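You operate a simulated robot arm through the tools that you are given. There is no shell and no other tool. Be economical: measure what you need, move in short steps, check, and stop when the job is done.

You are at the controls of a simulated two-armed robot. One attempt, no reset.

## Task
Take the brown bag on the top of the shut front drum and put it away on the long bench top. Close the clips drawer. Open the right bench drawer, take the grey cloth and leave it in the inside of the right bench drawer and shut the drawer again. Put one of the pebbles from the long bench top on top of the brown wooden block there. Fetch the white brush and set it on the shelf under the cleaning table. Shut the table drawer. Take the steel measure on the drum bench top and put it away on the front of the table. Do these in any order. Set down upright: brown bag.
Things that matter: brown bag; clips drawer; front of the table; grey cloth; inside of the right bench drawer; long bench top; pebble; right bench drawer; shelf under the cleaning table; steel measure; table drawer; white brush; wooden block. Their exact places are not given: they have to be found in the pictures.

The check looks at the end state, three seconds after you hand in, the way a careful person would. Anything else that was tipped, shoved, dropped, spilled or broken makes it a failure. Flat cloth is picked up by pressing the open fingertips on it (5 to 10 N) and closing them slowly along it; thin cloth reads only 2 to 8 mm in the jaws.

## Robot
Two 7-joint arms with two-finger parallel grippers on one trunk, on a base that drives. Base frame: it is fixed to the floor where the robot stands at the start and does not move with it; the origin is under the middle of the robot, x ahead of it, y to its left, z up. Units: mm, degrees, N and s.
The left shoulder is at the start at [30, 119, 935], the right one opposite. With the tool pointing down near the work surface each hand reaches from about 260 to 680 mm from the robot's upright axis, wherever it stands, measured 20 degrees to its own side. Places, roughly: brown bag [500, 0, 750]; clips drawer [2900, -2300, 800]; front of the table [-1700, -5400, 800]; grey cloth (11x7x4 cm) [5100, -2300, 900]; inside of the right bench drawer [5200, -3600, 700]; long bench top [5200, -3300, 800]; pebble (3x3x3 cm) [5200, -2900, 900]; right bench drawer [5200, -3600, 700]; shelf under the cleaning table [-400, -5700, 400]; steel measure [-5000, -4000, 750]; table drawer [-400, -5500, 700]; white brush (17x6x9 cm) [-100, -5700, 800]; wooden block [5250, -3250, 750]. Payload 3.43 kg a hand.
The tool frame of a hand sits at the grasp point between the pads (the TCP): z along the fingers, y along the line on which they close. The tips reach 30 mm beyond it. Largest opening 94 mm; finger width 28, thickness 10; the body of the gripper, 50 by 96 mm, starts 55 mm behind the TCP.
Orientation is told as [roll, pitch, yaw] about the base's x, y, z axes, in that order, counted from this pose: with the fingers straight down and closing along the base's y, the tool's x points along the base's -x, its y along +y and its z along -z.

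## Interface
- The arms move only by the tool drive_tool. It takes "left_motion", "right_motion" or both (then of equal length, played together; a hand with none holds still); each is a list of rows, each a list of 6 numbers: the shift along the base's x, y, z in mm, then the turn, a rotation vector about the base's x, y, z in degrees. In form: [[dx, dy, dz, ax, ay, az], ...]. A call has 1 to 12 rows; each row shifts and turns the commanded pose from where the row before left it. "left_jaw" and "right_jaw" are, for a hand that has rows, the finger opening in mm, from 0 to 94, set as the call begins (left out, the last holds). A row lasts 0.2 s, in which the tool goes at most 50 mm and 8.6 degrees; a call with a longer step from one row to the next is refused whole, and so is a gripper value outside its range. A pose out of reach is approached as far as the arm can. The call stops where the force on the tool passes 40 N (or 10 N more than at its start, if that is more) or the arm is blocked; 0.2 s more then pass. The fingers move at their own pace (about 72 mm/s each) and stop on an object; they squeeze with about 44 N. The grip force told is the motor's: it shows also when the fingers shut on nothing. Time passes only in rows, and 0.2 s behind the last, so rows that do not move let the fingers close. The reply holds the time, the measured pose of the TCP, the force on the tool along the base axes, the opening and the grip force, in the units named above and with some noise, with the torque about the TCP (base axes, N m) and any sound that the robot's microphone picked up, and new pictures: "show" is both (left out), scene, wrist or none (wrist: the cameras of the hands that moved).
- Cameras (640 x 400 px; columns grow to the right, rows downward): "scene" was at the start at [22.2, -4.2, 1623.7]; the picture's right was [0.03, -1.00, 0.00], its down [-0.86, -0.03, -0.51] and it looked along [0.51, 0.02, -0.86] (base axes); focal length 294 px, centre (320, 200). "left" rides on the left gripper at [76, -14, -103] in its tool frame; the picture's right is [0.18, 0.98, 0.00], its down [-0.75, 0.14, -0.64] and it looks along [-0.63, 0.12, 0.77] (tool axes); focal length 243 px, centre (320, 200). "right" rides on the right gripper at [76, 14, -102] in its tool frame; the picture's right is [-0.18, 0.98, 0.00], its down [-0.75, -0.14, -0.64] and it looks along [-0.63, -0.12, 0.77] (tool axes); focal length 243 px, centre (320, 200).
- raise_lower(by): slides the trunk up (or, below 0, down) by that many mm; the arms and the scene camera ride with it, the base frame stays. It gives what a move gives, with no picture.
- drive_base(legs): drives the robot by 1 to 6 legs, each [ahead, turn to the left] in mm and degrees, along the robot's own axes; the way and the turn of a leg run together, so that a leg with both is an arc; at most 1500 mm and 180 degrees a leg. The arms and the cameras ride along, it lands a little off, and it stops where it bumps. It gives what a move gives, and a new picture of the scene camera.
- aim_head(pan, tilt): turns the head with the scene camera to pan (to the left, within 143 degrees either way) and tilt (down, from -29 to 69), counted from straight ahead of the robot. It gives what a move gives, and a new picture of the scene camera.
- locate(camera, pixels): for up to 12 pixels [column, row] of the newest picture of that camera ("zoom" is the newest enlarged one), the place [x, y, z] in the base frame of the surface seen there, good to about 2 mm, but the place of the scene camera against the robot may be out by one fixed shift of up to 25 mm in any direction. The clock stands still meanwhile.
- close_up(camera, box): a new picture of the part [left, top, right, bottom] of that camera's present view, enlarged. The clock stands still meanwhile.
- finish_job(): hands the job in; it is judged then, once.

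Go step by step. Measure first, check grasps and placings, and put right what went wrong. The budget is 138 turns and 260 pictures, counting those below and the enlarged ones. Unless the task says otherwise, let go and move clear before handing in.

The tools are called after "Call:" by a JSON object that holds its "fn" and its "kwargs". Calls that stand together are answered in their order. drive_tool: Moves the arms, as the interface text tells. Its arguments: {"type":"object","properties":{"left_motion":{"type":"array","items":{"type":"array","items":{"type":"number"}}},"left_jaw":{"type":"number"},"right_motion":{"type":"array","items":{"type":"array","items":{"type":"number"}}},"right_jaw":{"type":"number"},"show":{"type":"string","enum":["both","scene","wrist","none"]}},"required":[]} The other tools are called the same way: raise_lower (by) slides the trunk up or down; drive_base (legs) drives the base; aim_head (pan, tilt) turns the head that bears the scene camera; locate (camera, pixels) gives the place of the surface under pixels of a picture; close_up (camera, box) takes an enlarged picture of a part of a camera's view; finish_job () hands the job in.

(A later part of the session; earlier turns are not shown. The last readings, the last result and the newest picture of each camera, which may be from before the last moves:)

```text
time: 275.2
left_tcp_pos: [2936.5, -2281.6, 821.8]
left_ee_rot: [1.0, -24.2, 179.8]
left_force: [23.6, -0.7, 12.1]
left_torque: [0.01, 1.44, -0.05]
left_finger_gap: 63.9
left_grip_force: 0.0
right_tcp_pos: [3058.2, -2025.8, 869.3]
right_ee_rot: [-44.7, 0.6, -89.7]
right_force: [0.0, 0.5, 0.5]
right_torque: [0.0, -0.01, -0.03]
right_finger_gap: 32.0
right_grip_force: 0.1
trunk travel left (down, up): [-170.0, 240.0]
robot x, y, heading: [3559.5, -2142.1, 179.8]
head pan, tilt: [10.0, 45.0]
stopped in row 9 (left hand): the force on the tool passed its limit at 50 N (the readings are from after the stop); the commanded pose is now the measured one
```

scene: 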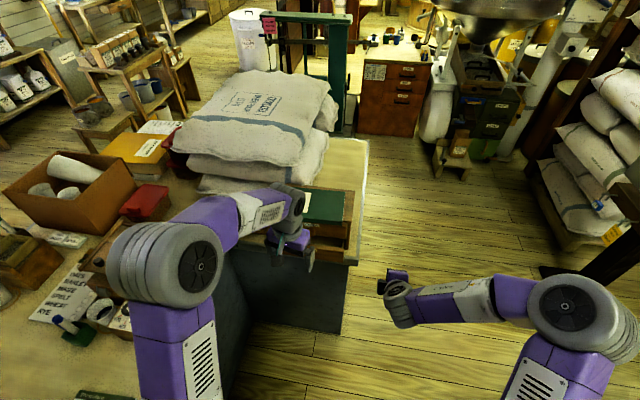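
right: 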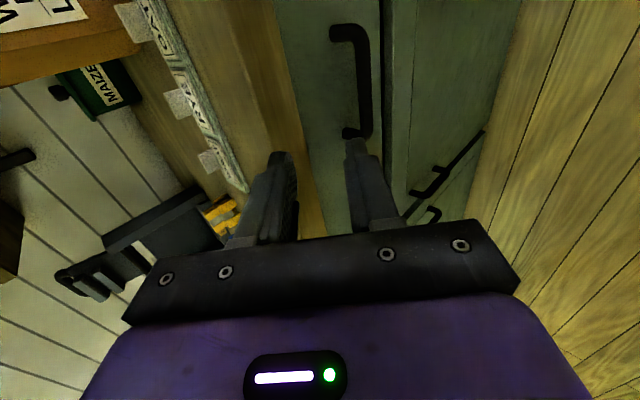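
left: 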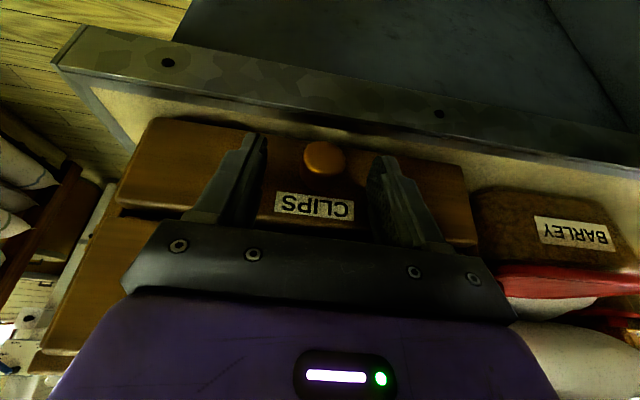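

It stopped at 50 N after ~45 mm. Checking whether the CLIPS front is flush with the CARDS front.

Call:
{"fn": "locate", "kwargs": {"camera": "left", "pixels": [[160, 160], [200, 150], [100, 240], [90, 290], [120, 220], [440, 180], [440, 210], [60, 340], [325, 155]]}}

Call:
{"fn": "drive_tool", "kwargs": {"left_motion": [[12, 0, 10, 0, 0, 0], [25, 0, 30, 0, 0, 0], [25, 0, 40, 0, 0, 0], [25, 0, 40, 0, 0, 0], [10, 0, 40, 0, 0, 0]], "show": "both"}}

```text
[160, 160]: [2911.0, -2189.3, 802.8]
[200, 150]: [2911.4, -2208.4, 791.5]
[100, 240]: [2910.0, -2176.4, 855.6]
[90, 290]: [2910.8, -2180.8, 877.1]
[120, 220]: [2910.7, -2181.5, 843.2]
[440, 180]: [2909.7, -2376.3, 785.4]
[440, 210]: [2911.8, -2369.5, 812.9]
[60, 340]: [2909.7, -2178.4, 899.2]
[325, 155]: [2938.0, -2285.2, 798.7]
```

```text
time: 276.4
left_tcp_pos: [3028.1, -2283.2, 980.7]
left_ee_rot: [1.1, -24.2, 179.8]
left_force: [-0.3, -0.3, 0.1]
left_torque: [-0.01, 0.01, -0.01]
left_finger_gap: 63.8
left_grip_force: 0.1
right_tcp_pos: [3055.3, -2026.3, 869.8]
right_ee_rot: [-44.7, 0.7, -89.7]
right_force: [-1.4, -0.7, -0.6]
right_torque: [0.03, -0.02, 0.02]
right_finger_gap: 31.8
right_grip_force: 0.1
trunk travel left (down, up): [-170.0, 240.0]
robot x, y, heading: [3556.9, -2143.6, 179.9]
head pan, tilt: [10.0, 45.0]
```

scene: 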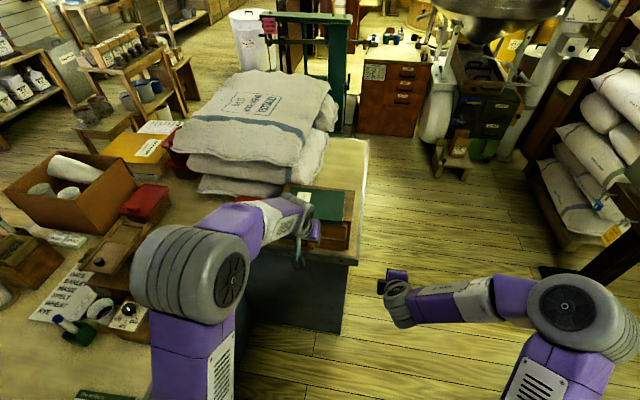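
left: 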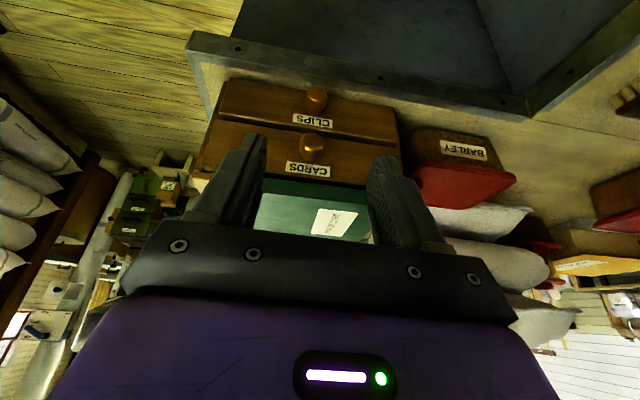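

CLIPS and CARDS fronts are flush (2911): shut. Next the south-west tables; checking the floor for the way west.

Call:
{"fn": "locate", "kwargs": {"camera": "scene", "pixels": [[440, 180], [470, 165], [390, 132], [425, 135], [345, 135], [370, 45], [400, 180], [500, 200], [550, 260], [270, 20], [365, 240], [590, 245]]}}

Call:
{"fn": "aim_head", "kwargs": {"pan": 0, "tilt": 15}}

```text
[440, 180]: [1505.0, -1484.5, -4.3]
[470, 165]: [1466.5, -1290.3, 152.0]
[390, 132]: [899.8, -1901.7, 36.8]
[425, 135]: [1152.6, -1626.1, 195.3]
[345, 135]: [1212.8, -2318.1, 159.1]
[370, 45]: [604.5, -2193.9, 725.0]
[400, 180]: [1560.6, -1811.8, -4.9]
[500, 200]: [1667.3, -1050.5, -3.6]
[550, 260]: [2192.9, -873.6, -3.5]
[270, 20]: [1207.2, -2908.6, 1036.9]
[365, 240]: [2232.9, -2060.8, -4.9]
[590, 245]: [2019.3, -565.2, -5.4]
```

```text
time: 277.4
left_tcp_pos: [3028.1, -2283.4, 979.1]
left_ee_rot: [1.0, -24.2, 179.8]
left_force: [0.3, 0.7, 0.1]
left_torque: [-0.01, -0.03, 0.0]
left_finger_gap: 64.0
left_grip_force: 0.0
right_tcp_pos: [3054.9, -2026.8, 867.9]
right_ee_rot: [-44.7, 0.7, -89.7]
right_force: [0.4, 0.1, -0.6]
right_torque: [-0.02, -0.02, -0.01]
right_finger_gap: 32.2
right_grip_force: 0.0
trunk travel left (down, up): [-170.0, 240.0]
robot x, y, heading: [3557.0, -2145.2, 179.6]
head pan, tilt: [0.0, 15.0]
```

scene: 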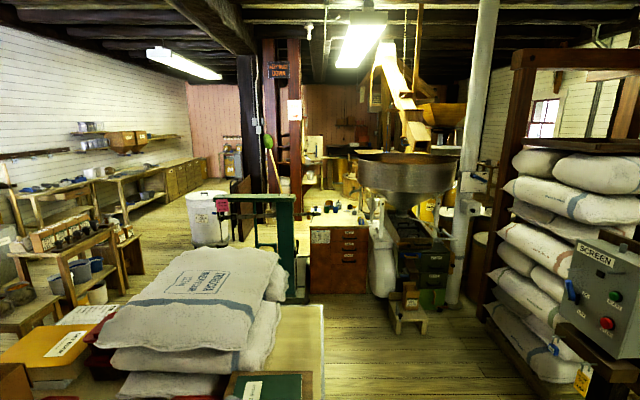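

Plan: back off, swing north of the desk, then south through the gap at x≈1720. Driving the first part.

Call:
{"fn": "drive_base", "kwargs": {"legs": [[-300, 0], [0, -29], [1320, 0], [0, 44], [980, 0]]}}

```text
time: 292.8
left_tcp_pos: [1457.0, -2033.6, 981.0]
left_ee_rot: [1.0, -24.4, -164.2]
left_force: [0.9, -0.2, 0.3]
left_torque: [-0.01, 0.04, 0.0]
left_finger_gap: 64.1
left_grip_force: 0.0
right_tcp_pos: [1411.4, -1780.1, 869.1]
right_ee_rot: [-44.7, 0.7, -73.7]
right_force: [0.1, 0.6, -0.4]
right_torque: [0.01, 0.03, 0.01]
right_finger_gap: 31.7
right_grip_force: 0.0
trunk travel left (down, up): [-170.0, 240.0]
robot x, y, heading: [1922.9, -1750.2, -164.6]
head pan, tilt: [0.0, 15.0]
stopped in leg 5: the robot was blocked; the commanded pose is now the measured one
```

scene: 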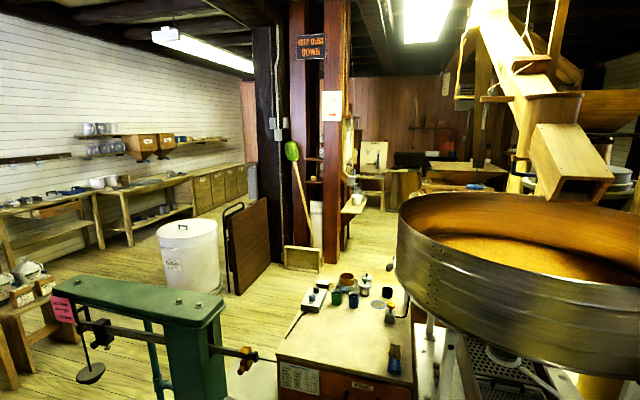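

Blocked at (1923,−1750). Looking down to see what stopped it.

Call:
{"fn": "aim_head", "kwargs": {"pan": 0, "tilt": 60}}

Call:
{"fn": "aim_head", "kwargs": {"pan": 75, "tilt": 50}}

```text
time: 293.9
left_tcp_pos: [1454.8, -2033.0, 979.6]
left_ee_rot: [1.0, -24.2, -164.3]
left_force: [0.0, 0.2, 0.0]
left_torque: [-0.02, 0.0, -0.01]
left_finger_gap: 63.9
left_grip_force: 0.1
right_tcp_pos: [1409.5, -1779.8, 867.8]
right_ee_rot: [-44.4, 0.7, -73.8]
right_force: [0.5, 0.1, 0.0]
right_torque: [0.0, 0.0, -0.01]
right_finger_gap: 32.0
right_grip_force: 0.0
trunk travel left (down, up): [-170.0, 240.0]
robot x, y, heading: [1928.6, -1753.5, -164.7]
head pan, tilt: [0.0, 60.0]
```

scene: 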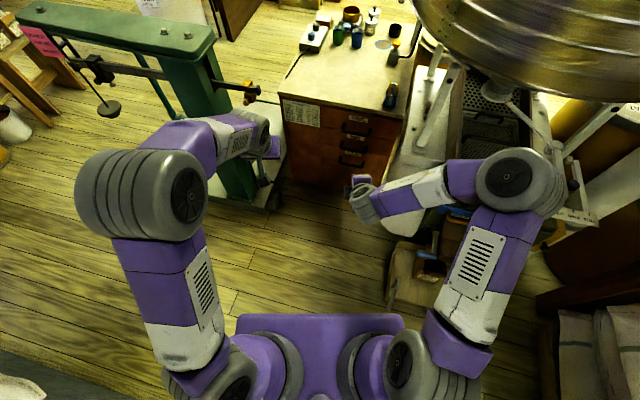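

```text
time: 295.4
left_tcp_pos: [1454.7, -2032.9, 979.5]
left_ee_rot: [1.0, -24.2, -164.3]
left_force: [-0.1, -0.1, 0.3]
left_torque: [0.01, 0.0, 0.01]
left_finger_gap: 63.9
left_grip_force: 0.0
right_tcp_pos: [1409.6, -1779.1, 867.2]
right_ee_rot: [-44.5, 0.7, -73.8]
right_force: [-0.3, -0.3, 0.4]
right_torque: [-0.02, 0.02, 0.01]
right_finger_gap: 31.7
right_grip_force: 0.1
trunk travel left (down, up): [-170.0, 240.0]
robot x, y, heading: [1928.8, -1749.9, -164.5]
head pan, tilt: [75.0, 50.0]
```

scene: 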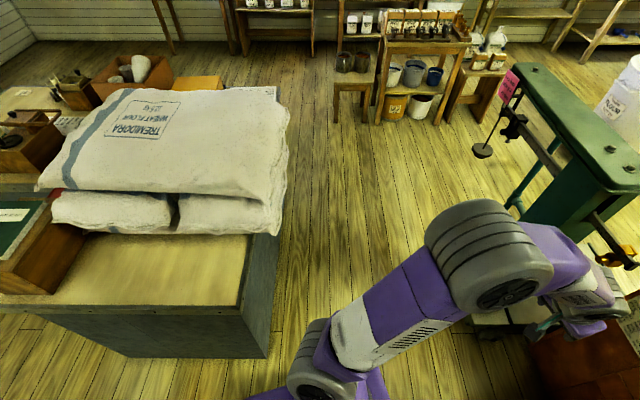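

A step stool in front stopped the base (not shoved visibly). I'll raise the trunk so the hands clear the sacks, back off a little and turn south.

Call:
{"fn": "raise_lower", "kwargs": {"by": 150}}

Call:
{"fn": "drive_base", "kwargs": {"legs": [[-120, 0], [0, 52], [900, 0], [0, 22], [780, 0]]}}

Call:
{"fn": "aim_head", "kwargs": {"pan": -60, "tilt": 30}}

```text
time: 297.1
left_tcp_pos: [1455.1, -2034.7, 1129.9]
left_ee_rot: [0.9, -24.2, -164.2]
left_force: [-0.2, -0.3, 0.8]
left_torque: [0.01, 0.02, -0.04]
left_finger_gap: 64.2
left_grip_force: 0.1
right_tcp_pos: [1409.5, -1780.0, 1017.4]
right_ee_rot: [-44.5, 0.7, -73.8]
right_force: [0.3, -0.3, 0.1]
right_torque: [-0.03, -0.02, 0.02]
right_finger_gap: 32.0
right_grip_force: 0.0
trunk travel left (down, up): [-320.0, 90.0]
robot x, y, heading: [1924.1, -1752.8, -164.6]
head pan, tilt: [75.0, 50.0]
```

```text
time: 309.7
left_tcp_pos: [1801.3, -3806.8, 1129.5]
left_ee_rot: [1.0, -24.2, -90.8]
left_force: [0.6, -0.3, -0.4]
left_torque: [-0.03, -0.01, 0.03]
left_finger_gap: 64.1
left_grip_force: 0.1
right_tcp_pos: [1544.9, -3775.9, 1016.3]
right_ee_rot: [-44.4, 0.7, -0.5]
right_force: [-1.0, -0.2, -0.1]
right_torque: [-0.01, 0.03, -0.01]
right_finger_gap: 32.0
right_grip_force: 0.1
trunk travel left (down, up): [-320.0, 90.0]
robot x, y, heading: [1668.8, -3273.8, -91.0]
head pan, tilt: [75.0, 50.0]
```

scene: 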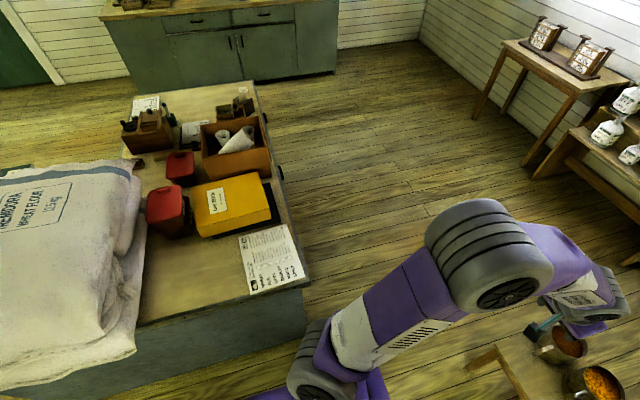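

```text
time: 311.9
left_tcp_pos: [1801.4, -3805.5, 1130.5]
left_ee_rot: [1.1, -24.2, -90.8]
left_force: [0.1, -0.2, 0.1]
left_torque: [0.01, -0.02, -0.04]
left_finger_gap: 64.0
left_grip_force: 0.0
right_tcp_pos: [1544.8, -3775.2, 1018.5]
right_ee_rot: [-44.5, 0.7, -0.4]
right_force: [0.5, 0.2, 0.0]
right_torque: [-0.03, 0.03, 0.01]
right_finger_gap: 31.9
right_grip_force: 0.2
trunk travel left (down, up): [-320.0, 90.0]
robot x, y, heading: [1665.2, -3274.6, -90.9]
head pan, tilt: [-60.0, 30.0]
```

scene: 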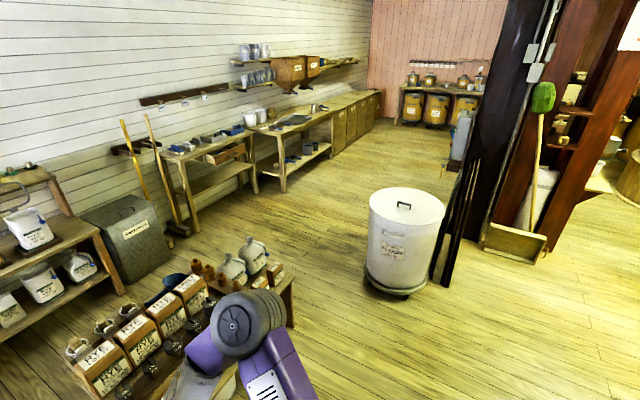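

Clear view to the cleaning table at (210,150). Driving west, then south-west between the bin and the shelf.

Call:
{"fn": "drive_base", "kwargs": {"legs": [[0, -79], [1285, 0], [0, 58]]}}

Call:
{"fn": "aim_head", "kwargs": {"pan": 0, "tilt": 40}}

Call:
{"fn": "locate", "kwargs": {"camera": "scene", "pixels": [[120, 200], [180, 250], [520, 200], [480, 250], [320, 150], [320, 100], [250, 60], [400, 60], [120, 300]]}}

```text
time: 324.1
left_tcp_pos: [380.7, -4047.6, 1129.4]
left_ee_rot: [1.0, -24.2, -110.8]
left_force: [-0.9, 0.3, 0.6]
left_torque: [0.0, 0.0, 0.0]
left_finger_gap: 63.8
left_grip_force: 0.0
right_tcp_pos: [150.1, -3933.3, 1017.5]
right_ee_rot: [-44.5, 0.6, -20.3]
right_force: [-0.3, 0.0, -0.7]
right_torque: [-0.01, 0.01, -0.03]
right_finger_gap: 32.1
right_grip_force: 0.0
trunk travel left (down, up): [-320.0, 90.0]
robot x, y, heading: [435.8, -3501.9, -111.2]
head pan, tilt: [-60.0, 30.0]
```

scene: 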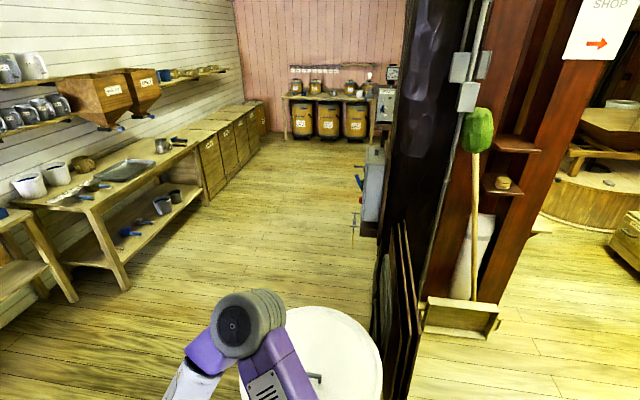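

```text
time: 325.4
left_tcp_pos: [380.8, -4047.2, 1129.9]
left_ee_rot: [1.0, -24.1, -110.8]
left_force: [0.6, -0.3, -0.3]
left_torque: [-0.03, 0.01, -0.02]
left_finger_gap: 64.2
left_grip_force: 0.0
right_tcp_pos: [148.8, -3932.3, 1016.8]
right_ee_rot: [-44.4, 0.8, -20.4]
right_force: [0.1, 0.5, -0.1]
right_torque: [-0.01, 0.03, 0.0]
right_finger_gap: 32.1
right_grip_force: 0.1
trunk travel left (down, up): [-320.0, 90.0]
robot x, y, heading: [438.0, -3499.7, -111.1]
head pan, tilt: [0.0, 40.0]
```

scene: 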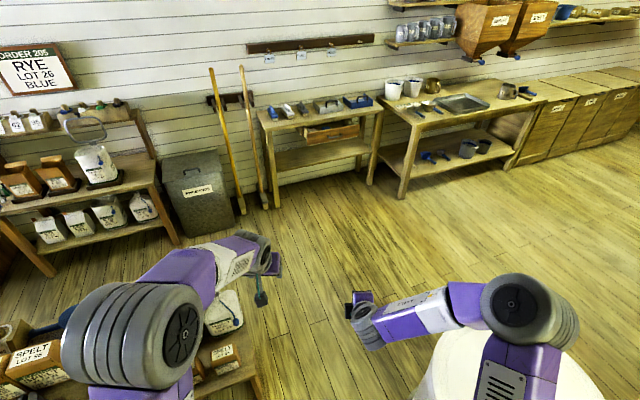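

```text
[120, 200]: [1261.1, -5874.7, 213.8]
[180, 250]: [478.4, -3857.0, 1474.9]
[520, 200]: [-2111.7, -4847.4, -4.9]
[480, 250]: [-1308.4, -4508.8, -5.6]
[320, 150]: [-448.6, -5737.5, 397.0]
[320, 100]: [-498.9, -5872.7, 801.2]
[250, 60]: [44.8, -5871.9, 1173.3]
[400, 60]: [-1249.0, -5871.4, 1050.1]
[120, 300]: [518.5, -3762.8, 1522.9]
```

Now I see the cleaning table with its drawer slightly open at (330,132). Checking the nearby bench edge before going on.

Call:
{"fn": "locate", "kwargs": {"camera": "scene", "pixels": [[255, 385], [240, 355], [235, 310], [262, 390], [440, 390], [475, 340], [330, 300]]}}

Call:
{"fn": "close_up", "kwargs": {"camera": "scene", "box": [240, 70, 560, 220]}}

```text
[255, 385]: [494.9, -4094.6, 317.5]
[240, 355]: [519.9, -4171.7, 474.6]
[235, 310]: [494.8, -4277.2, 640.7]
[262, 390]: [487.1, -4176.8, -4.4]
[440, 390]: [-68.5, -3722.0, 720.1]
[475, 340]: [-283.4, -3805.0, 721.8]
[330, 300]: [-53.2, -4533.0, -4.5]
```

```text
2.00 times, centred on (400, 145) of scene
```

zoom: 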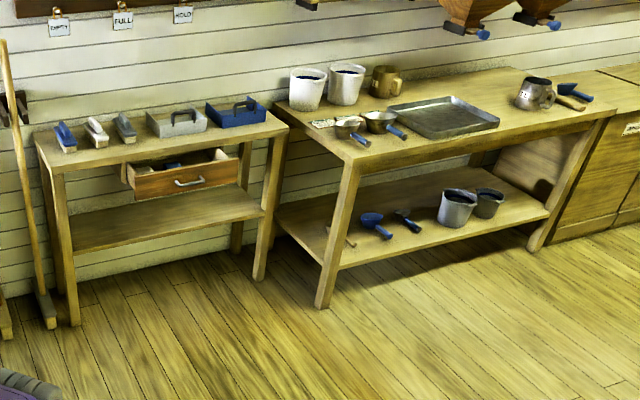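

Both sides leave ~330 mm. Driving to about (−265,−4800), then facing the table.

Call:
{"fn": "drive_base", "kwargs": {"legs": [[0, -7], [1400, 0], [0, 28]]}}

Call:
{"fn": "aim_head", "kwargs": {"pan": 0, "tilt": 45}}

Call:
{"fn": "close_up", "kwargs": {"camera": "scene", "box": [160, 60, 480, 260]}}

```text
time: 334.5
left_tcp_pos: [-68.9, -5288.3, 1129.5]
left_ee_rot: [1.1, -24.2, -88.2]
left_force: [0.6, -1.1, 0.0]
left_torque: [0.0, 0.02, 0.04]
left_finger_gap: 63.7
left_grip_force: 0.0
right_tcp_pos: [-325.7, -5269.8, 1017.5]
right_ee_rot: [-44.5, 0.8, 2.1]
right_force: [0.4, -0.3, -0.3]
right_torque: [0.03, 0.01, -0.01]
right_finger_gap: 32.0
right_grip_force: 0.1
trunk travel left (down, up): [-320.0, 90.0]
robot x, y, heading: [-227.7, -4763.5, -88.6]
head pan, tilt: [0.0, 40.0]
```

scene: 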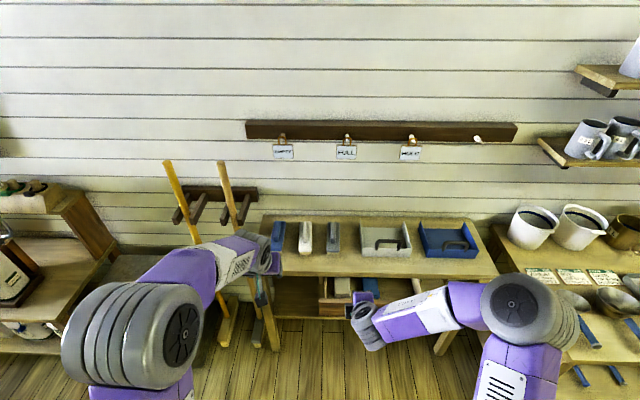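

```text
time: 335.2
left_tcp_pos: [-70.1, -5288.0, 1130.3]
left_ee_rot: [1.1, -24.2, -88.3]
left_force: [0.3, 1.1, 0.6]
left_torque: [-0.02, 0.02, -0.03]
left_finger_gap: 64.0
left_grip_force: 0.1
right_tcp_pos: [-327.4, -5270.3, 1017.1]
right_ee_rot: [-44.5, 0.8, 2.3]
right_force: [-0.7, -0.3, -0.1]
right_torque: [-0.04, -0.04, -0.02]
right_finger_gap: 31.7
right_grip_force: 0.1
trunk travel left (down, up): [-320.0, 90.0]
robot x, y, heading: [-229.6, -4765.4, -88.5]
head pan, tilt: [0.0, 45.0]
```

scene: 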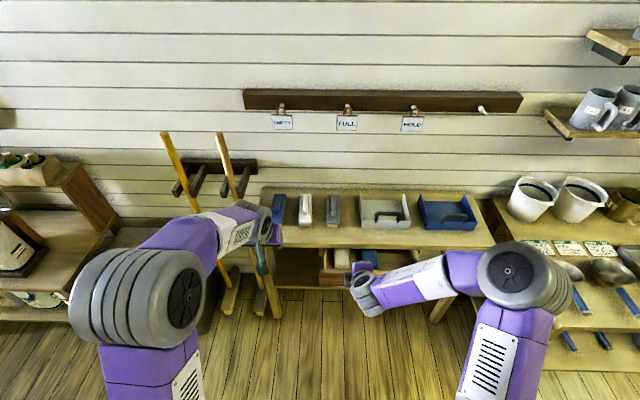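

```text
2.00 times, centred on (320, 160) of scene
```

zoom: 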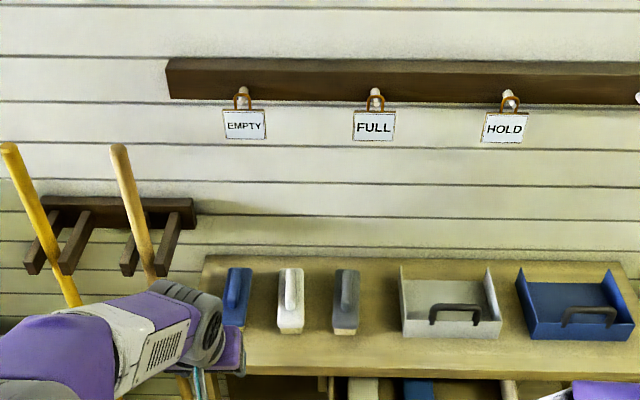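

White brush at (305,210) between the blue and grey ones. Measuring brush, table, drawer and brooms.

Call:
{"fn": "locate", "kwargs": {"camera": "scene", "pixels": [[305, 198], [305, 206], [304, 222], [299, 212], [311, 212], [278, 205], [333, 210], [330, 245], [320, 270], [265, 245], [240, 200], [470, 245]]}}

Call:
{"fn": "locate", "kwargs": {"camera": "scene", "pixels": [[340, 282], [335, 258], [368, 258], [405, 255], [290, 270], [290, 285], [400, 285], [255, 310], [270, 285], [236, 280], [320, 252], [437, 310]]}}

```text
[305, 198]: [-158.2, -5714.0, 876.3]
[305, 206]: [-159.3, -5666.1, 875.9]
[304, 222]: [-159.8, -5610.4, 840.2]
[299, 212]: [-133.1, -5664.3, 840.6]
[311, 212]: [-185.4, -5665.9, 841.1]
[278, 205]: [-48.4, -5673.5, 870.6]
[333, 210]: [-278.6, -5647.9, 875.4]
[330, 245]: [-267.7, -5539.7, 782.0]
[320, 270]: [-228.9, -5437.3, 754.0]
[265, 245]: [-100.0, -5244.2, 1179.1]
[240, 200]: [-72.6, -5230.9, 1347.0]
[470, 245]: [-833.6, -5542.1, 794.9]
```

```text
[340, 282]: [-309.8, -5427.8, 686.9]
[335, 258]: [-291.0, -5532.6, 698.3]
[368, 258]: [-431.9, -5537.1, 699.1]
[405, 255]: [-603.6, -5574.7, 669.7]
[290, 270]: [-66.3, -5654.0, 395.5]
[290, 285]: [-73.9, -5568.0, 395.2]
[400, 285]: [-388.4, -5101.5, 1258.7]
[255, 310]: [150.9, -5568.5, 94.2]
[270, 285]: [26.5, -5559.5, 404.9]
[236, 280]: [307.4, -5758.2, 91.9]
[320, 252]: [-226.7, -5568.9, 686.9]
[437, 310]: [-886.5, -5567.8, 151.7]
```

Brush: handle z≈876, length along y, gaps ~60 mm to its neighbours. Shelf z≈396. First I'll lower the trunk and shut the table drawer with the right hand; view it.

Call:
{"fn": "raise_lower", "kwargs": {"by": -230}}

Call:
{"fn": "drive_tool", "kwargs": {"right_motion": [[-15, 0, 0, 0, 0, 0], [-30, 0, 0, 0, 0, 0], [0, 0, 0, 0, 0, 0]], "right_jaw": 0}}

```text
time: 337.6
left_tcp_pos: [-70.2, -5288.1, 899.8]
left_ee_rot: [1.0, -24.2, -88.3]
left_force: [0.0, -0.8, -0.1]
left_torque: [0.0, 0.01, 0.01]
left_finger_gap: 64.0
left_grip_force: 0.1
right_tcp_pos: [-327.2, -5270.3, 788.7]
right_ee_rot: [-44.5, 0.7, 2.2]
right_force: [-0.6, -0.4, 0.3]
right_torque: [-0.03, 0.04, 0.02]
right_finger_gap: 32.0
right_grip_force: 0.0
trunk travel left (down, up): [-90.0, 320.0]
robot x, y, heading: [-226.0, -4762.2, -88.5]
head pan, tilt: [0.0, 45.0]
```

```text
time: 338.4
left_tcp_pos: [-70.3, -5287.3, 899.9]
left_ee_rot: [1.1, -24.1, -88.4]
left_force: [0.6, 0.0, -0.6]
left_torque: [0.01, 0.04, -0.01]
left_finger_gap: 64.1
left_grip_force: 0.1
right_tcp_pos: [-370.8, -5270.5, 787.8]
right_ee_rot: [-44.5, 0.6, 2.2]
right_force: [-1.1, 0.0, -0.3]
right_torque: [0.0, 0.01, -0.05]
right_finger_gap: 0.0
right_grip_force: 32.5
trunk travel left (down, up): [-90.0, 320.0]
robot x, y, heading: [-228.9, -4760.0, -88.7]
head pan, tilt: [0.0, 45.0]
```

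scene: 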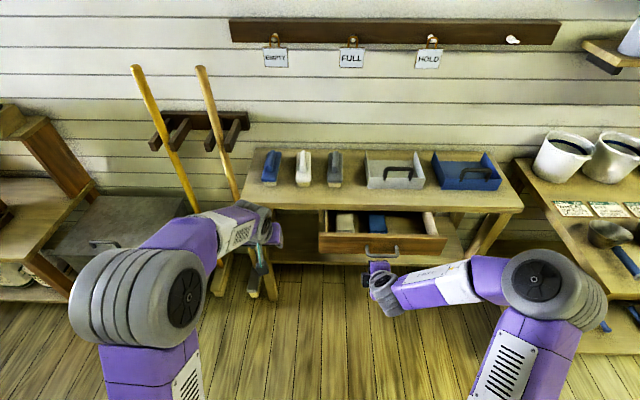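
right: 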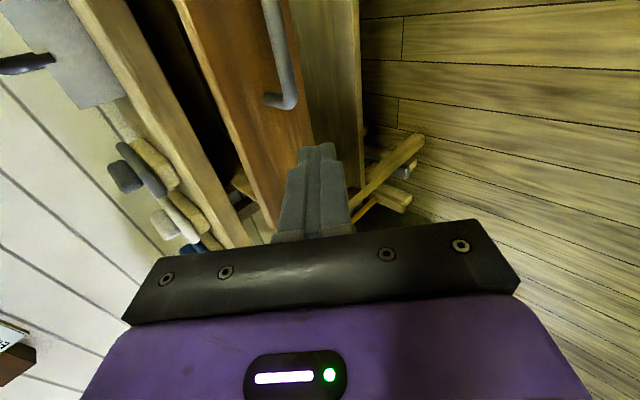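

Measuring drawer front and handle from the right wrist camera.

Call:
{"fn": "locate", "kwargs": {"camera": "right", "pixels": [[270, 10], [285, 60], [285, 103], [240, 60], [255, 120], [290, 160], [270, 160], [240, 130], [320, 60], [150, 100], [270, 200]]}}

Call:
{"fn": "locate", "kwargs": {"camera": "scene", "pixels": [[322, 243], [444, 247], [366, 252], [398, 252], [382, 247], [345, 240], [345, 250], [382, 212]]}}

```text
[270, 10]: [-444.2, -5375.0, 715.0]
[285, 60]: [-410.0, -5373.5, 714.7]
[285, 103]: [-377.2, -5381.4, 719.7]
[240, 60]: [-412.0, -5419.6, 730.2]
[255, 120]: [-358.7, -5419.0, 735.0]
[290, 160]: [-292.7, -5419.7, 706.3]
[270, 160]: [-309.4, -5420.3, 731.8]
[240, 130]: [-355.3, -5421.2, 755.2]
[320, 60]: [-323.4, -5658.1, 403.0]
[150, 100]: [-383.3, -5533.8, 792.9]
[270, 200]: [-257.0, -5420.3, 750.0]
```

```text
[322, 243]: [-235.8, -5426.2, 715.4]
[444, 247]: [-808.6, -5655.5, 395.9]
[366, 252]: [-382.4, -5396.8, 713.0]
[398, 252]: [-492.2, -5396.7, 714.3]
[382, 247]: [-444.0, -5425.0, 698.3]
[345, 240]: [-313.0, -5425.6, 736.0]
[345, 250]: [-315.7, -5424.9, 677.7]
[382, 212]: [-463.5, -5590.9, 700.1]
```

Drawer front y=−5420, table edge −5534, handle z 715. I'll put the closed fingertips to the panel above the handle and push by driving forward.

Call:
{"fn": "drive_tool", "kwargs": {"right_motion": [[-22, -20, -8, 0, 0, 0], [-21, -30, -8, 0, 0, 0], [-21, -30, -8, 0, 0, 0], [0, -10, -8, 0, 0, 0], [0, 0, 0, 0, 0, 0]], "show": "wrist"}}

```text
time: 339.6
left_tcp_pos: [-69.7, -5288.2, 899.8]
left_ee_rot: [1.0, -24.3, -88.3]
left_force: [-0.4, -0.9, 0.7]
left_torque: [0.0, 0.02, -0.01]
left_finger_gap: 64.0
left_grip_force: 0.0
right_tcp_pos: [-437.1, -5361.8, 756.6]
right_ee_rot: [-44.4, 0.7, 2.2]
right_force: [0.0, -0.4, -0.6]
right_torque: [-0.04, -0.03, 0.01]
right_finger_gap: 0.0
right_grip_force: 33.5
trunk travel left (down, up): [-90.0, 320.0]
robot x, y, heading: [-231.6, -4763.4, -88.5]
head pan, tilt: [0.0, 45.0]
```

right: 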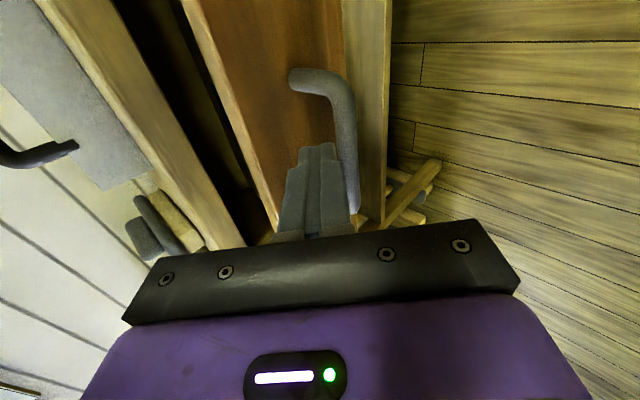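

In place above the handle. Driving forward 138 mm, then finishing with the arm.

Call:
{"fn": "drive_base", "kwargs": {"legs": [[136, 0]]}}

Call:
{"fn": "drive_tool", "kwargs": {"right_motion": [[0, -4, 0, 0, 0, 0], [0, -4, 0, 0, 0, 0], [0, -4, 0, 0, 0, 0], [0, -4, 0, 0, 0, 0], [0, 0, 0, 0, 0, 0]], "show": "wrist"}}

```text
time: 341.0
left_tcp_pos: [-66.0, -5429.6, 899.6]
left_ee_rot: [1.0, -24.3, -88.3]
left_force: [0.0, -0.3, -1.3]
left_torque: [-0.01, 0.0, 0.01]
left_finger_gap: 63.9
left_grip_force: 0.1
right_tcp_pos: [-433.4, -5502.8, 756.2]
right_ee_rot: [-44.5, 0.7, 2.2]
right_force: [-0.6, 0.6, -0.1]
right_torque: [0.01, 0.01, -0.02]
right_finger_gap: 0.0
right_grip_force: 33.4
trunk travel left (down, up): [-90.0, 320.0]
robot x, y, heading: [-223.4, -4901.4, -88.6]
head pan, tilt: [0.0, 45.0]
```

scene: 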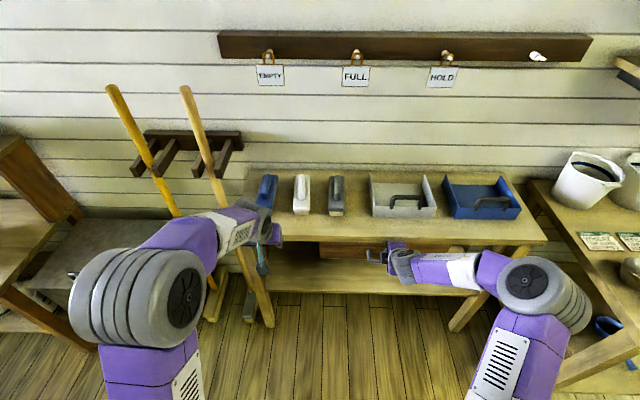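

```text
time: 342.2
left_tcp_pos: [-65.1, -5426.7, 901.7]
left_ee_rot: [1.0, -24.5, -88.3]
left_force: [-0.7, 0.4, -0.1]
left_torque: [0.01, 0.01, -0.01]
left_finger_gap: 63.9
left_grip_force: 0.0
right_tcp_pos: [-431.6, -5513.7, 757.0]
right_ee_rot: [-44.2, 0.6, 2.2]
right_force: [0.4, 37.8, 5.6]
right_torque: [0.43, 0.04, -0.44]
right_finger_gap: 0.1
right_grip_force: 33.1
trunk travel left (down, up): [-90.0, 320.0]
robot x, y, heading: [-222.1, -4901.0, -88.7]
head pan, tilt: [0.0, 45.0]
```

right: 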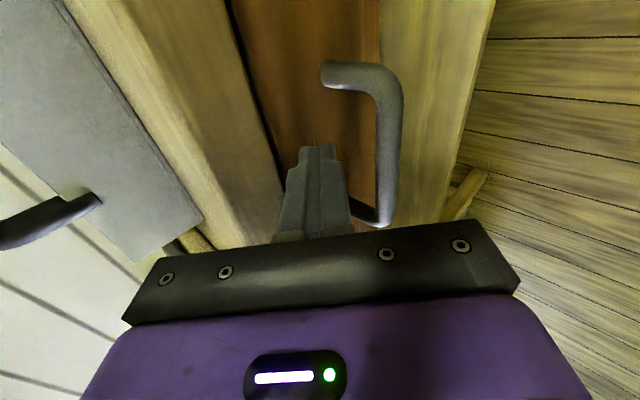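

A hard stop with 38 N: shut. Withdrawing the right hand and confirming.

Call:
{"fn": "drive_tool", "kwargs": {"right_motion": [[0, 20, 5, 0, 0, 0], [0, 30, 20, 0, 0, 0], [0, 30, 30, 0, 0, 0], [-10, 30, 30, 0, 0, 0], [-20, 20, 40, 0, 0, 0], [-20, 0, 40, 0, 0, 0]], "show": "wrist"}}

Call:
{"fn": "locate", "kwargs": {"camera": "right", "pixels": [[330, 40], [350, 100], [290, 100], [320, 130], [270, 60], [420, 60]]}}

```text
time: 343.6
left_tcp_pos: [-66.7, -5429.7, 900.6]
left_ee_rot: [1.0, -24.2, -88.3]
left_force: [-0.2, 0.4, 0.0]
left_torque: [0.02, 0.01, -0.03]
left_finger_gap: 64.0
left_grip_force: 0.1
right_tcp_pos: [-483.5, -5391.5, 924.0]
right_ee_rot: [-44.6, 0.7, 2.3]
right_force: [0.1, 0.7, -0.1]
right_torque: [-0.02, 0.0, -0.03]
right_finger_gap: 0.1
right_grip_force: 33.0
trunk travel left (down, up): [-90.0, 320.0]
robot x, y, heading: [-225.9, -4902.3, -88.6]
head pan, tilt: [0.0, 45.0]
```

right: 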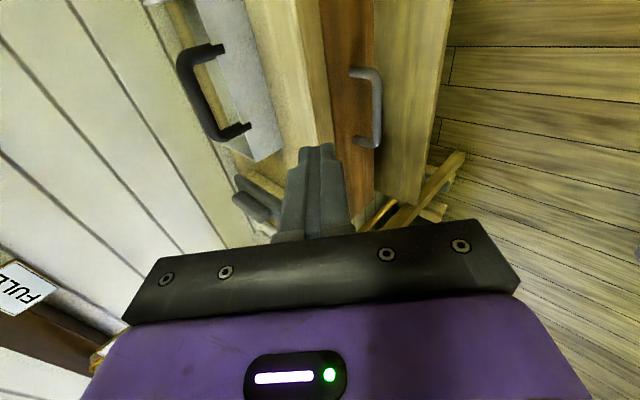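

```text
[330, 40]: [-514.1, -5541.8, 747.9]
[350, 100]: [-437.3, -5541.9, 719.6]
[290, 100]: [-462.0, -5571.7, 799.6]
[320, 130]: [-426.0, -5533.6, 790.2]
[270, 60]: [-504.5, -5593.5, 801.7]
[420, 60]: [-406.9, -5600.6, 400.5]
```

Table drawer shut (face −5542). Now the brush: tilt the left hand to 45° and line it up above the white brush.

Call:
{"fn": "drive_tool", "kwargs": {"left_motion": [[-25, 0, 15, -7, 0, 0], [-25, 0, 15, -7, 0, 0], [-25, 0, 15, -7, 0, 0], [-18, 0, 10, 0, 0, 0], [0, 0, 0, 0, 0, 0]], "left_jaw": 70}}

```text
time: 344.8
left_tcp_pos: [-159.8, -5427.6, 954.9]
left_ee_rot: [0.1, -45.2, -87.7]
left_force: [0.0, -0.7, 0.6]
left_torque: [0.01, 0.0, 0.01]
left_finger_gap: 70.0
left_grip_force: 0.1
right_tcp_pos: [-484.1, -5391.4, 923.9]
right_ee_rot: [-44.6, 0.8, 2.2]
right_force: [0.7, -0.1, 0.5]
right_torque: [0.01, -0.03, 0.04]
right_finger_gap: 0.0
right_grip_force: 32.6
trunk travel left (down, up): [-90.0, 320.0]
robot x, y, heading: [-225.1, -4903.5, -88.4]
head pan, tilt: [0.0, 45.0]
```

scene: 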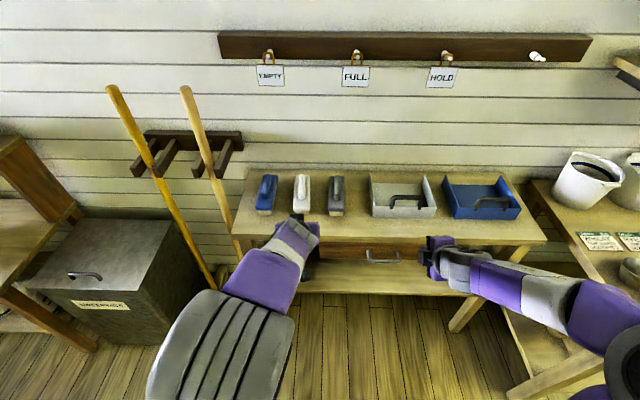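
left: 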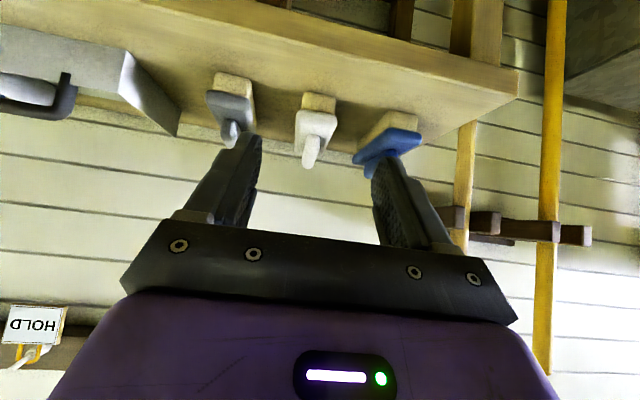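

White brush at (314,125) in the (inverted) wrist view. Measuring.

Call:
{"fn": "locate", "kwargs": {"camera": "left", "pixels": [[310, 150], [315, 135], [300, 118], [332, 118], [318, 112], [318, 100], [355, 155], [230, 130], [252, 110], [390, 140], [318, 93]]}}

Call:
{"fn": "close_up", "kwargs": {"camera": "left", "box": [190, 50, 450, 200]}}

```text
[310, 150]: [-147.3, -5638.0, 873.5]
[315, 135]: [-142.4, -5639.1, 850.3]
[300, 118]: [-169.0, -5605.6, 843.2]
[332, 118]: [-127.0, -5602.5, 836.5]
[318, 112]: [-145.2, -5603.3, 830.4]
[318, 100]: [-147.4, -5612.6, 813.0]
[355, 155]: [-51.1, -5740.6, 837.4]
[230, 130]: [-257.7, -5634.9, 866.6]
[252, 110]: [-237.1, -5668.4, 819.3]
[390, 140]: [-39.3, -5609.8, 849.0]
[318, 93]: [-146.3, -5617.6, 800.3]
```

```text
2.46 times, centred on (320, 125) of left
```

zoom: 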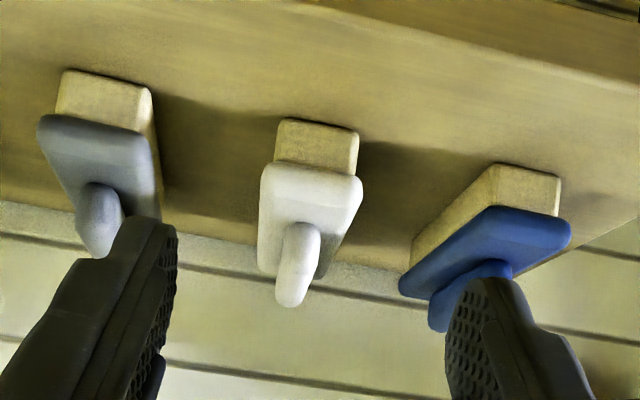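

Brush plate: x −169…−127, z≈843, front y −5603; handle z≤876. I'll retract the right hand, drive 140 mm closer, and put the left hand over the plate at y≈−5665.

Call:
{"fn": "drive_tool", "kwargs": {"right_motion": [[-20, 30, 30, 0, 0, 0], [-20, 30, 30, 0, 0, 0], [-10, 30, 20, 0, 0, 0]], "show": "none"}}

Call:
{"fn": "drive_base", "kwargs": {"legs": [[140, 0]]}}

Call:
{"fn": "drive_tool", "kwargs": {"left_motion": [[4, -30, 0, 0, 0, 0], [4, -30, 0, 0, 0, 0], [0, -30, 0, 0, 0, 0], [0, 0, 0, 0, 0, 0]], "show": "wrist"}}

```text
time: 345.6
left_tcp_pos: [-161.0, -5427.9, 955.1]
left_ee_rot: [0.1, -45.2, -87.7]
left_force: [-0.1, 0.6, -1.0]
left_torque: [-0.01, -0.02, 0.04]
left_finger_gap: 70.2
left_grip_force: 0.0
right_tcp_pos: [-533.4, -5299.8, 1002.6]
right_ee_rot: [-44.5, 0.6, 2.2]
right_force: [0.5, -0.4, 0.1]
right_torque: [0.03, 0.01, -0.01]
right_finger_gap: 0.2
right_grip_force: 33.2
trunk travel left (down, up): [-90.0, 320.0]
robot x, y, heading: [-227.3, -4899.1, -88.8]
head pan, tilt: [0.0, 45.0]
```

```text
time: 346.9
left_tcp_pos: [-155.8, -5567.5, 955.5]
left_ee_rot: [0.1, -45.2, -87.8]
left_force: [-1.0, -0.2, -0.3]
left_torque: [0.0, -0.02, -0.01]
left_finger_gap: 69.9
left_grip_force: 0.0
right_tcp_pos: [-529.3, -5440.7, 1001.8]
right_ee_rot: [-44.5, 0.7, 2.3]
right_force: [-0.4, 0.2, -0.1]
right_torque: [0.01, -0.03, 0.02]
right_finger_gap: 0.0
right_grip_force: 33.4
trunk travel left (down, up): [-90.0, 320.0]
robot x, y, heading: [-223.1, -5043.2, -88.4]
head pan, tilt: [0.0, 45.0]
```

scene: 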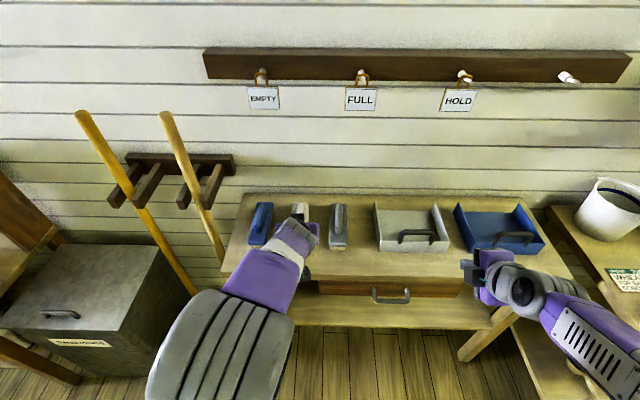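

```text
time: 347.9
left_tcp_pos: [-148.0, -5657.3, 955.5]
left_ee_rot: [0.1, -45.2, -87.8]
left_force: [0.4, -0.1, -0.5]
left_torque: [0.01, 0.01, -0.01]
left_finger_gap: 70.0
left_grip_force: 0.0
right_tcp_pos: [-529.0, -5440.2, 1002.0]
right_ee_rot: [-44.5, 0.7, 2.1]
right_force: [-0.6, -0.8, -0.1]
right_torque: [-0.01, 0.0, -0.05]
right_finger_gap: 0.0
right_grip_force: 33.1
trunk travel left (down, up): [-90.0, 320.0]
robot x, y, heading: [-224.8, -5042.0, -88.8]
head pan, tilt: [0.0, 45.0]
```

left: 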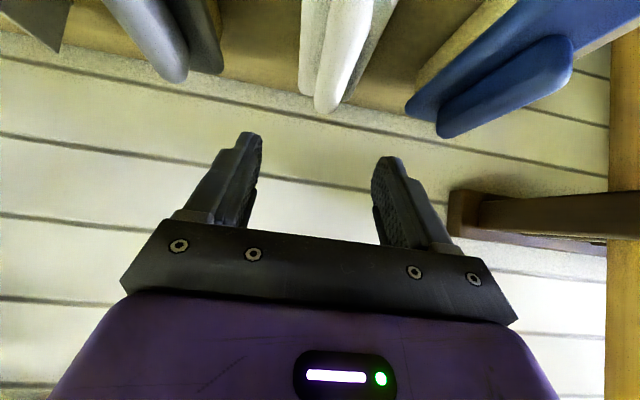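

Verifying the brush's centreline under the fingers.

Call:
{"fn": "locate", "kwargs": {"camera": "left", "pixels": [[340, 50], [330, 100], [302, 60], [385, 60], [320, 20], [200, 65], [440, 100], [400, 20]]}}

```text
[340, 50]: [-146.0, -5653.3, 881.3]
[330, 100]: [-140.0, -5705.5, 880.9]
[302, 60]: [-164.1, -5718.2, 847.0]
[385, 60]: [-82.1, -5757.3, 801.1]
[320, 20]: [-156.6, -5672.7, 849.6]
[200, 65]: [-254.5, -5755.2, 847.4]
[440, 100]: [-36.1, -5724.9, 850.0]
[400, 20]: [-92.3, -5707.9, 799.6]
```

Centre x≈−145, plate z≈848. Lowering onto the brush and closing.

Call:
{"fn": "drive_tool", "kwargs": {"left_motion": [[3, -8, -30, 0, 0, 0], [0, 0, -40, 0, 0, 0], [0, 0, -30, 0, 0, 0], [0, 0, -9, 0, 0, 0], [0, 0, 0, 0, 0, 0]], "show": "wrist"}}

Call:
{"fn": "drive_tool", "kwargs": {"left_motion": [[0, 0, 0, 0, 0, 0], [0, 0, 0, 0, 0, 0], [0, 0, 0, 0, 0, 0]], "left_jaw": 0, "show": "none"}}

```text
time: 349.1
left_tcp_pos: [-145.8, -5665.9, 845.3]
left_ee_rot: [0.0, -45.2, -87.8]
left_force: [1.7, 0.2, 0.1]
left_torque: [-0.02, -0.01, 0.01]
left_finger_gap: 70.2
left_grip_force: 0.1
right_tcp_pos: [-529.8, -5439.9, 1001.8]
right_ee_rot: [-44.6, 0.7, 2.2]
right_force: [0.3, -0.5, -0.4]
right_torque: [-0.02, -0.05, 0.02]
right_finger_gap: 0.0
right_grip_force: 33.3
trunk travel left (down, up): [-90.0, 320.0]
robot x, y, heading: [-219.7, -5042.1, -88.5]
head pan, tilt: [0.0, 45.0]
```

left: 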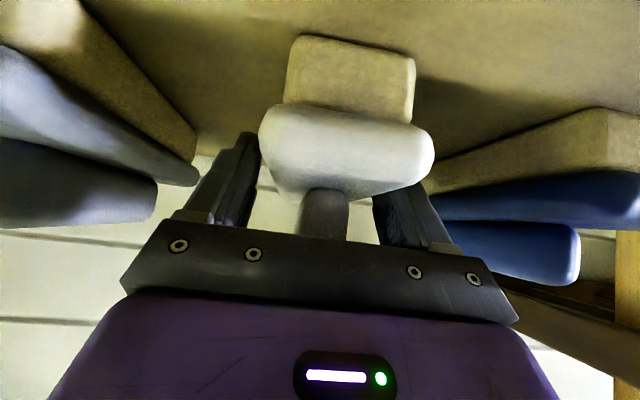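

```text
time: 349.9
left_tcp_pos: [-147.4, -5666.0, 845.1]
left_ee_rot: [0.1, -45.3, -87.7]
left_force: [-0.9, 0.4, 0.5]
left_torque: [-0.08, -0.04, 0.04]
left_finger_gap: 59.6
left_grip_force: 43.5
right_tcp_pos: [-530.6, -5440.3, 1001.2]
right_ee_rot: [-44.5, 0.7, 2.1]
right_force: [0.6, 0.5, -0.1]
right_torque: [0.02, -0.01, 0.0]
right_finger_gap: 0.0
right_grip_force: 32.7
trunk travel left (down, up): [-90.0, 320.0]
robot x, y, heading: [-221.1, -5045.5, -88.4]
head pan, tilt: [0.0, 45.0]
```

Gripped at 59.6 mm. Lifting and backing away from the table, then lowering in front of it.

Call:
{"fn": "drive_tool", "kwargs": {"left_motion": [[0, 0, 15, 0, 0, 0], [0, 0, 30, 0, 0, 0], [0, 0, 35, 0, 0, 0], [0, 0, 20, 0, 0, 0]], "show": "wrist"}}

Call:
{"fn": "drive_base", "kwargs": {"legs": [[-280, 0]]}}

Call:
{"fn": "raise_lower", "kwargs": {"by": -85}}

Call:
{"fn": "drive_tool", "kwargs": {"left_motion": [[4, 0, -38, 0, 0, 0], [4, 0, -38, 0, 0, 0], [4, 0, -38, 0, 0, 0], [4, 0, -38, 0, 0, 0], [4, 0, -38, 0, 0, 0], [4, 0, -38, 0, 0, 0], [4, 0, -38, 0, 0, 0], [4, 0, -38, 0, 0, 0], [0, 0, -38, 0, 0, 0], [0, 0, -38, 0, 0, 0], [0, 0, 0, 0, 0, 0]]}}

```text
time: 350.9
left_tcp_pos: [-145.7, -5663.2, 946.0]
left_ee_rot: [0.1, -45.2, -87.8]
left_force: [-0.1, 0.2, -1.9]
left_torque: [0.04, -0.01, 0.02]
left_finger_gap: 59.4
left_grip_force: 44.3
right_tcp_pos: [-530.4, -5438.4, 1001.2]
right_ee_rot: [-44.4, 0.7, 2.1]
right_force: [0.6, 0.3, -1.0]
right_torque: [-0.01, 0.0, 0.02]
right_finger_gap: 0.3
right_grip_force: 32.8
trunk travel left (down, up): [-90.0, 320.0]
robot x, y, heading: [-220.7, -5046.2, -88.7]
head pan, tilt: [0.0, 45.0]
```

left: 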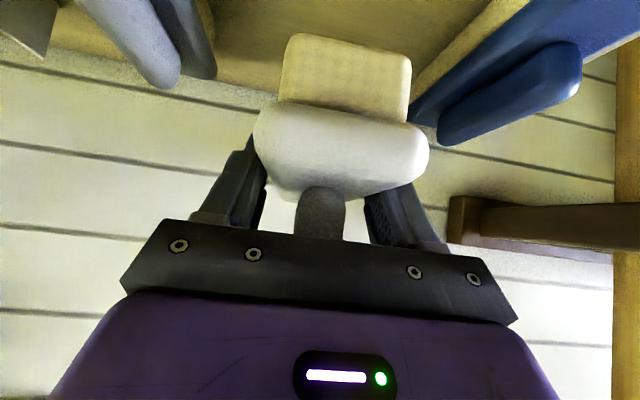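

```text
time: 352.8
left_tcp_pos: [-152.2, -5391.0, 947.0]
left_ee_rot: [0.1, -45.2, -87.9]
left_force: [0.4, 0.3, -0.6]
left_torque: [0.0, -0.01, -0.01]
left_finger_gap: 59.7
left_grip_force: 44.2
right_tcp_pos: [-536.5, -5165.1, 1002.1]
right_ee_rot: [-44.6, 0.7, 2.2]
right_force: [-0.1, 0.1, 0.0]
right_torque: [-0.03, 0.02, 0.0]
right_finger_gap: 0.0
right_grip_force: 32.4
trunk travel left (down, up): [-90.0, 320.0]
robot x, y, heading: [-228.6, -4770.0, -88.4]
head pan, tilt: [0.0, 45.0]
```

scene: 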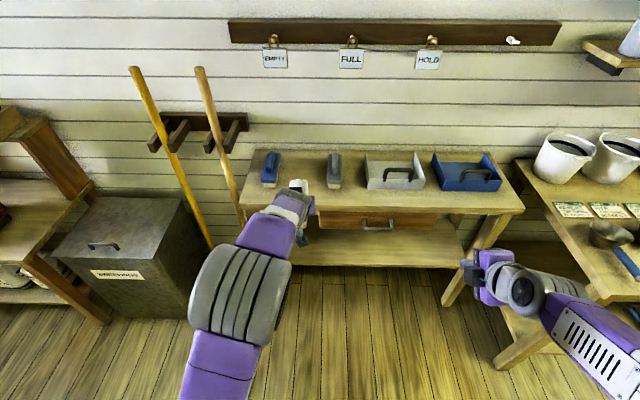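

```text
time: 354.0
left_tcp_pos: [-153.1, -5391.0, 861.1]
left_ee_rot: [-0.1, -45.2, -87.9]
left_force: [-0.1, 0.4, -1.5]
left_torque: [0.07, 0.03, 0.01]
left_finger_gap: 59.6
left_grip_force: 44.1
right_tcp_pos: [-537.3, -5165.9, 917.6]
right_ee_rot: [-44.5, 0.7, 2.2]
right_force: [0.7, -0.4, -0.7]
right_torque: [-0.03, 0.03, 0.06]
right_finger_gap: 0.0
right_grip_force: 33.2
trunk travel left (down, up): [-5.0, 405.0]
robot x, y, heading: [-231.7, -4769.5, -88.7]
head pan, tilt: [0.0, 45.0]
```

```text
time: 356.4
left_tcp_pos: [-120.4, -5385.3, 479.6]
left_ee_rot: [0.2, -45.1, -87.9]
left_force: [-0.9, 0.1, -1.4]
left_torque: [0.01, -0.05, -0.01]
left_finger_gap: 59.3
left_grip_force: 44.1
right_tcp_pos: [-536.6, -5166.6, 917.6]
right_ee_rot: [-44.5, 0.7, 2.1]
right_force: [0.0, 0.5, -0.1]
right_torque: [0.04, -0.01, -0.02]
right_finger_gap: 0.1
right_grip_force: 33.0
trunk travel left (down, up): [-5.0, 405.0]
robot x, y, heading: [-230.2, -4766.3, -88.9]
head pan, tilt: [0.0, 45.0]
```

scene: 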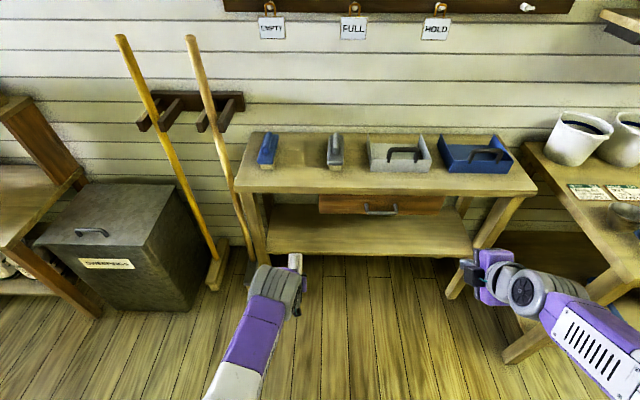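
left: 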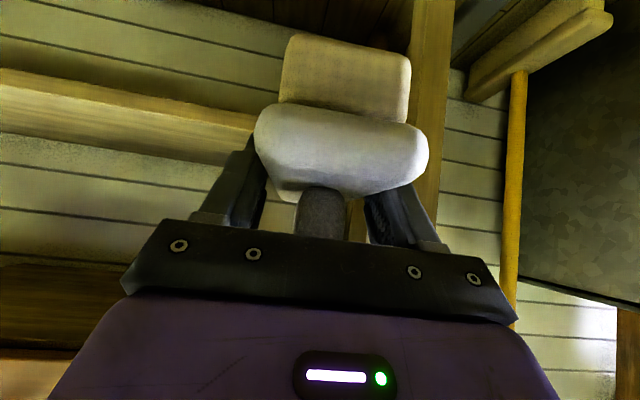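

Checking the shelf edge, left leg and heights from the wrist camera.

Call:
{"fn": "locate", "kwargs": {"camera": "left", "pixels": [[430, 60], [416, 100], [430, 150], [200, 100], [200, 130], [200, 90], [100, 75], [220, 60]]}}

Call:
{"fn": "locate", "kwargs": {"camera": "scene", "pixels": [[285, 253], [285, 245], [300, 220], [262, 245], [250, 215], [400, 230], [285, 215], [320, 207]]}}

```text
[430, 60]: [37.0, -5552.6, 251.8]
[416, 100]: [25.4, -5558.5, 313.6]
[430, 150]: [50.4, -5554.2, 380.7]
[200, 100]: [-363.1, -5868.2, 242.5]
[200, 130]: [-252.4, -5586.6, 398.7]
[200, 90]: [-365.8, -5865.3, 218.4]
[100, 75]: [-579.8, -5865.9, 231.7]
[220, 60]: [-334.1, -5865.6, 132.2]
```

```text
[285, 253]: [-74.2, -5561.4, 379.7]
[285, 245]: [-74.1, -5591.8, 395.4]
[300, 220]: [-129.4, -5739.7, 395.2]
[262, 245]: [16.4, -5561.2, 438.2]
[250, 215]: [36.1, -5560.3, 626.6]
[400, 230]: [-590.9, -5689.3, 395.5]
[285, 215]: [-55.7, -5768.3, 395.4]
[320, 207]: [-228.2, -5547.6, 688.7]
```

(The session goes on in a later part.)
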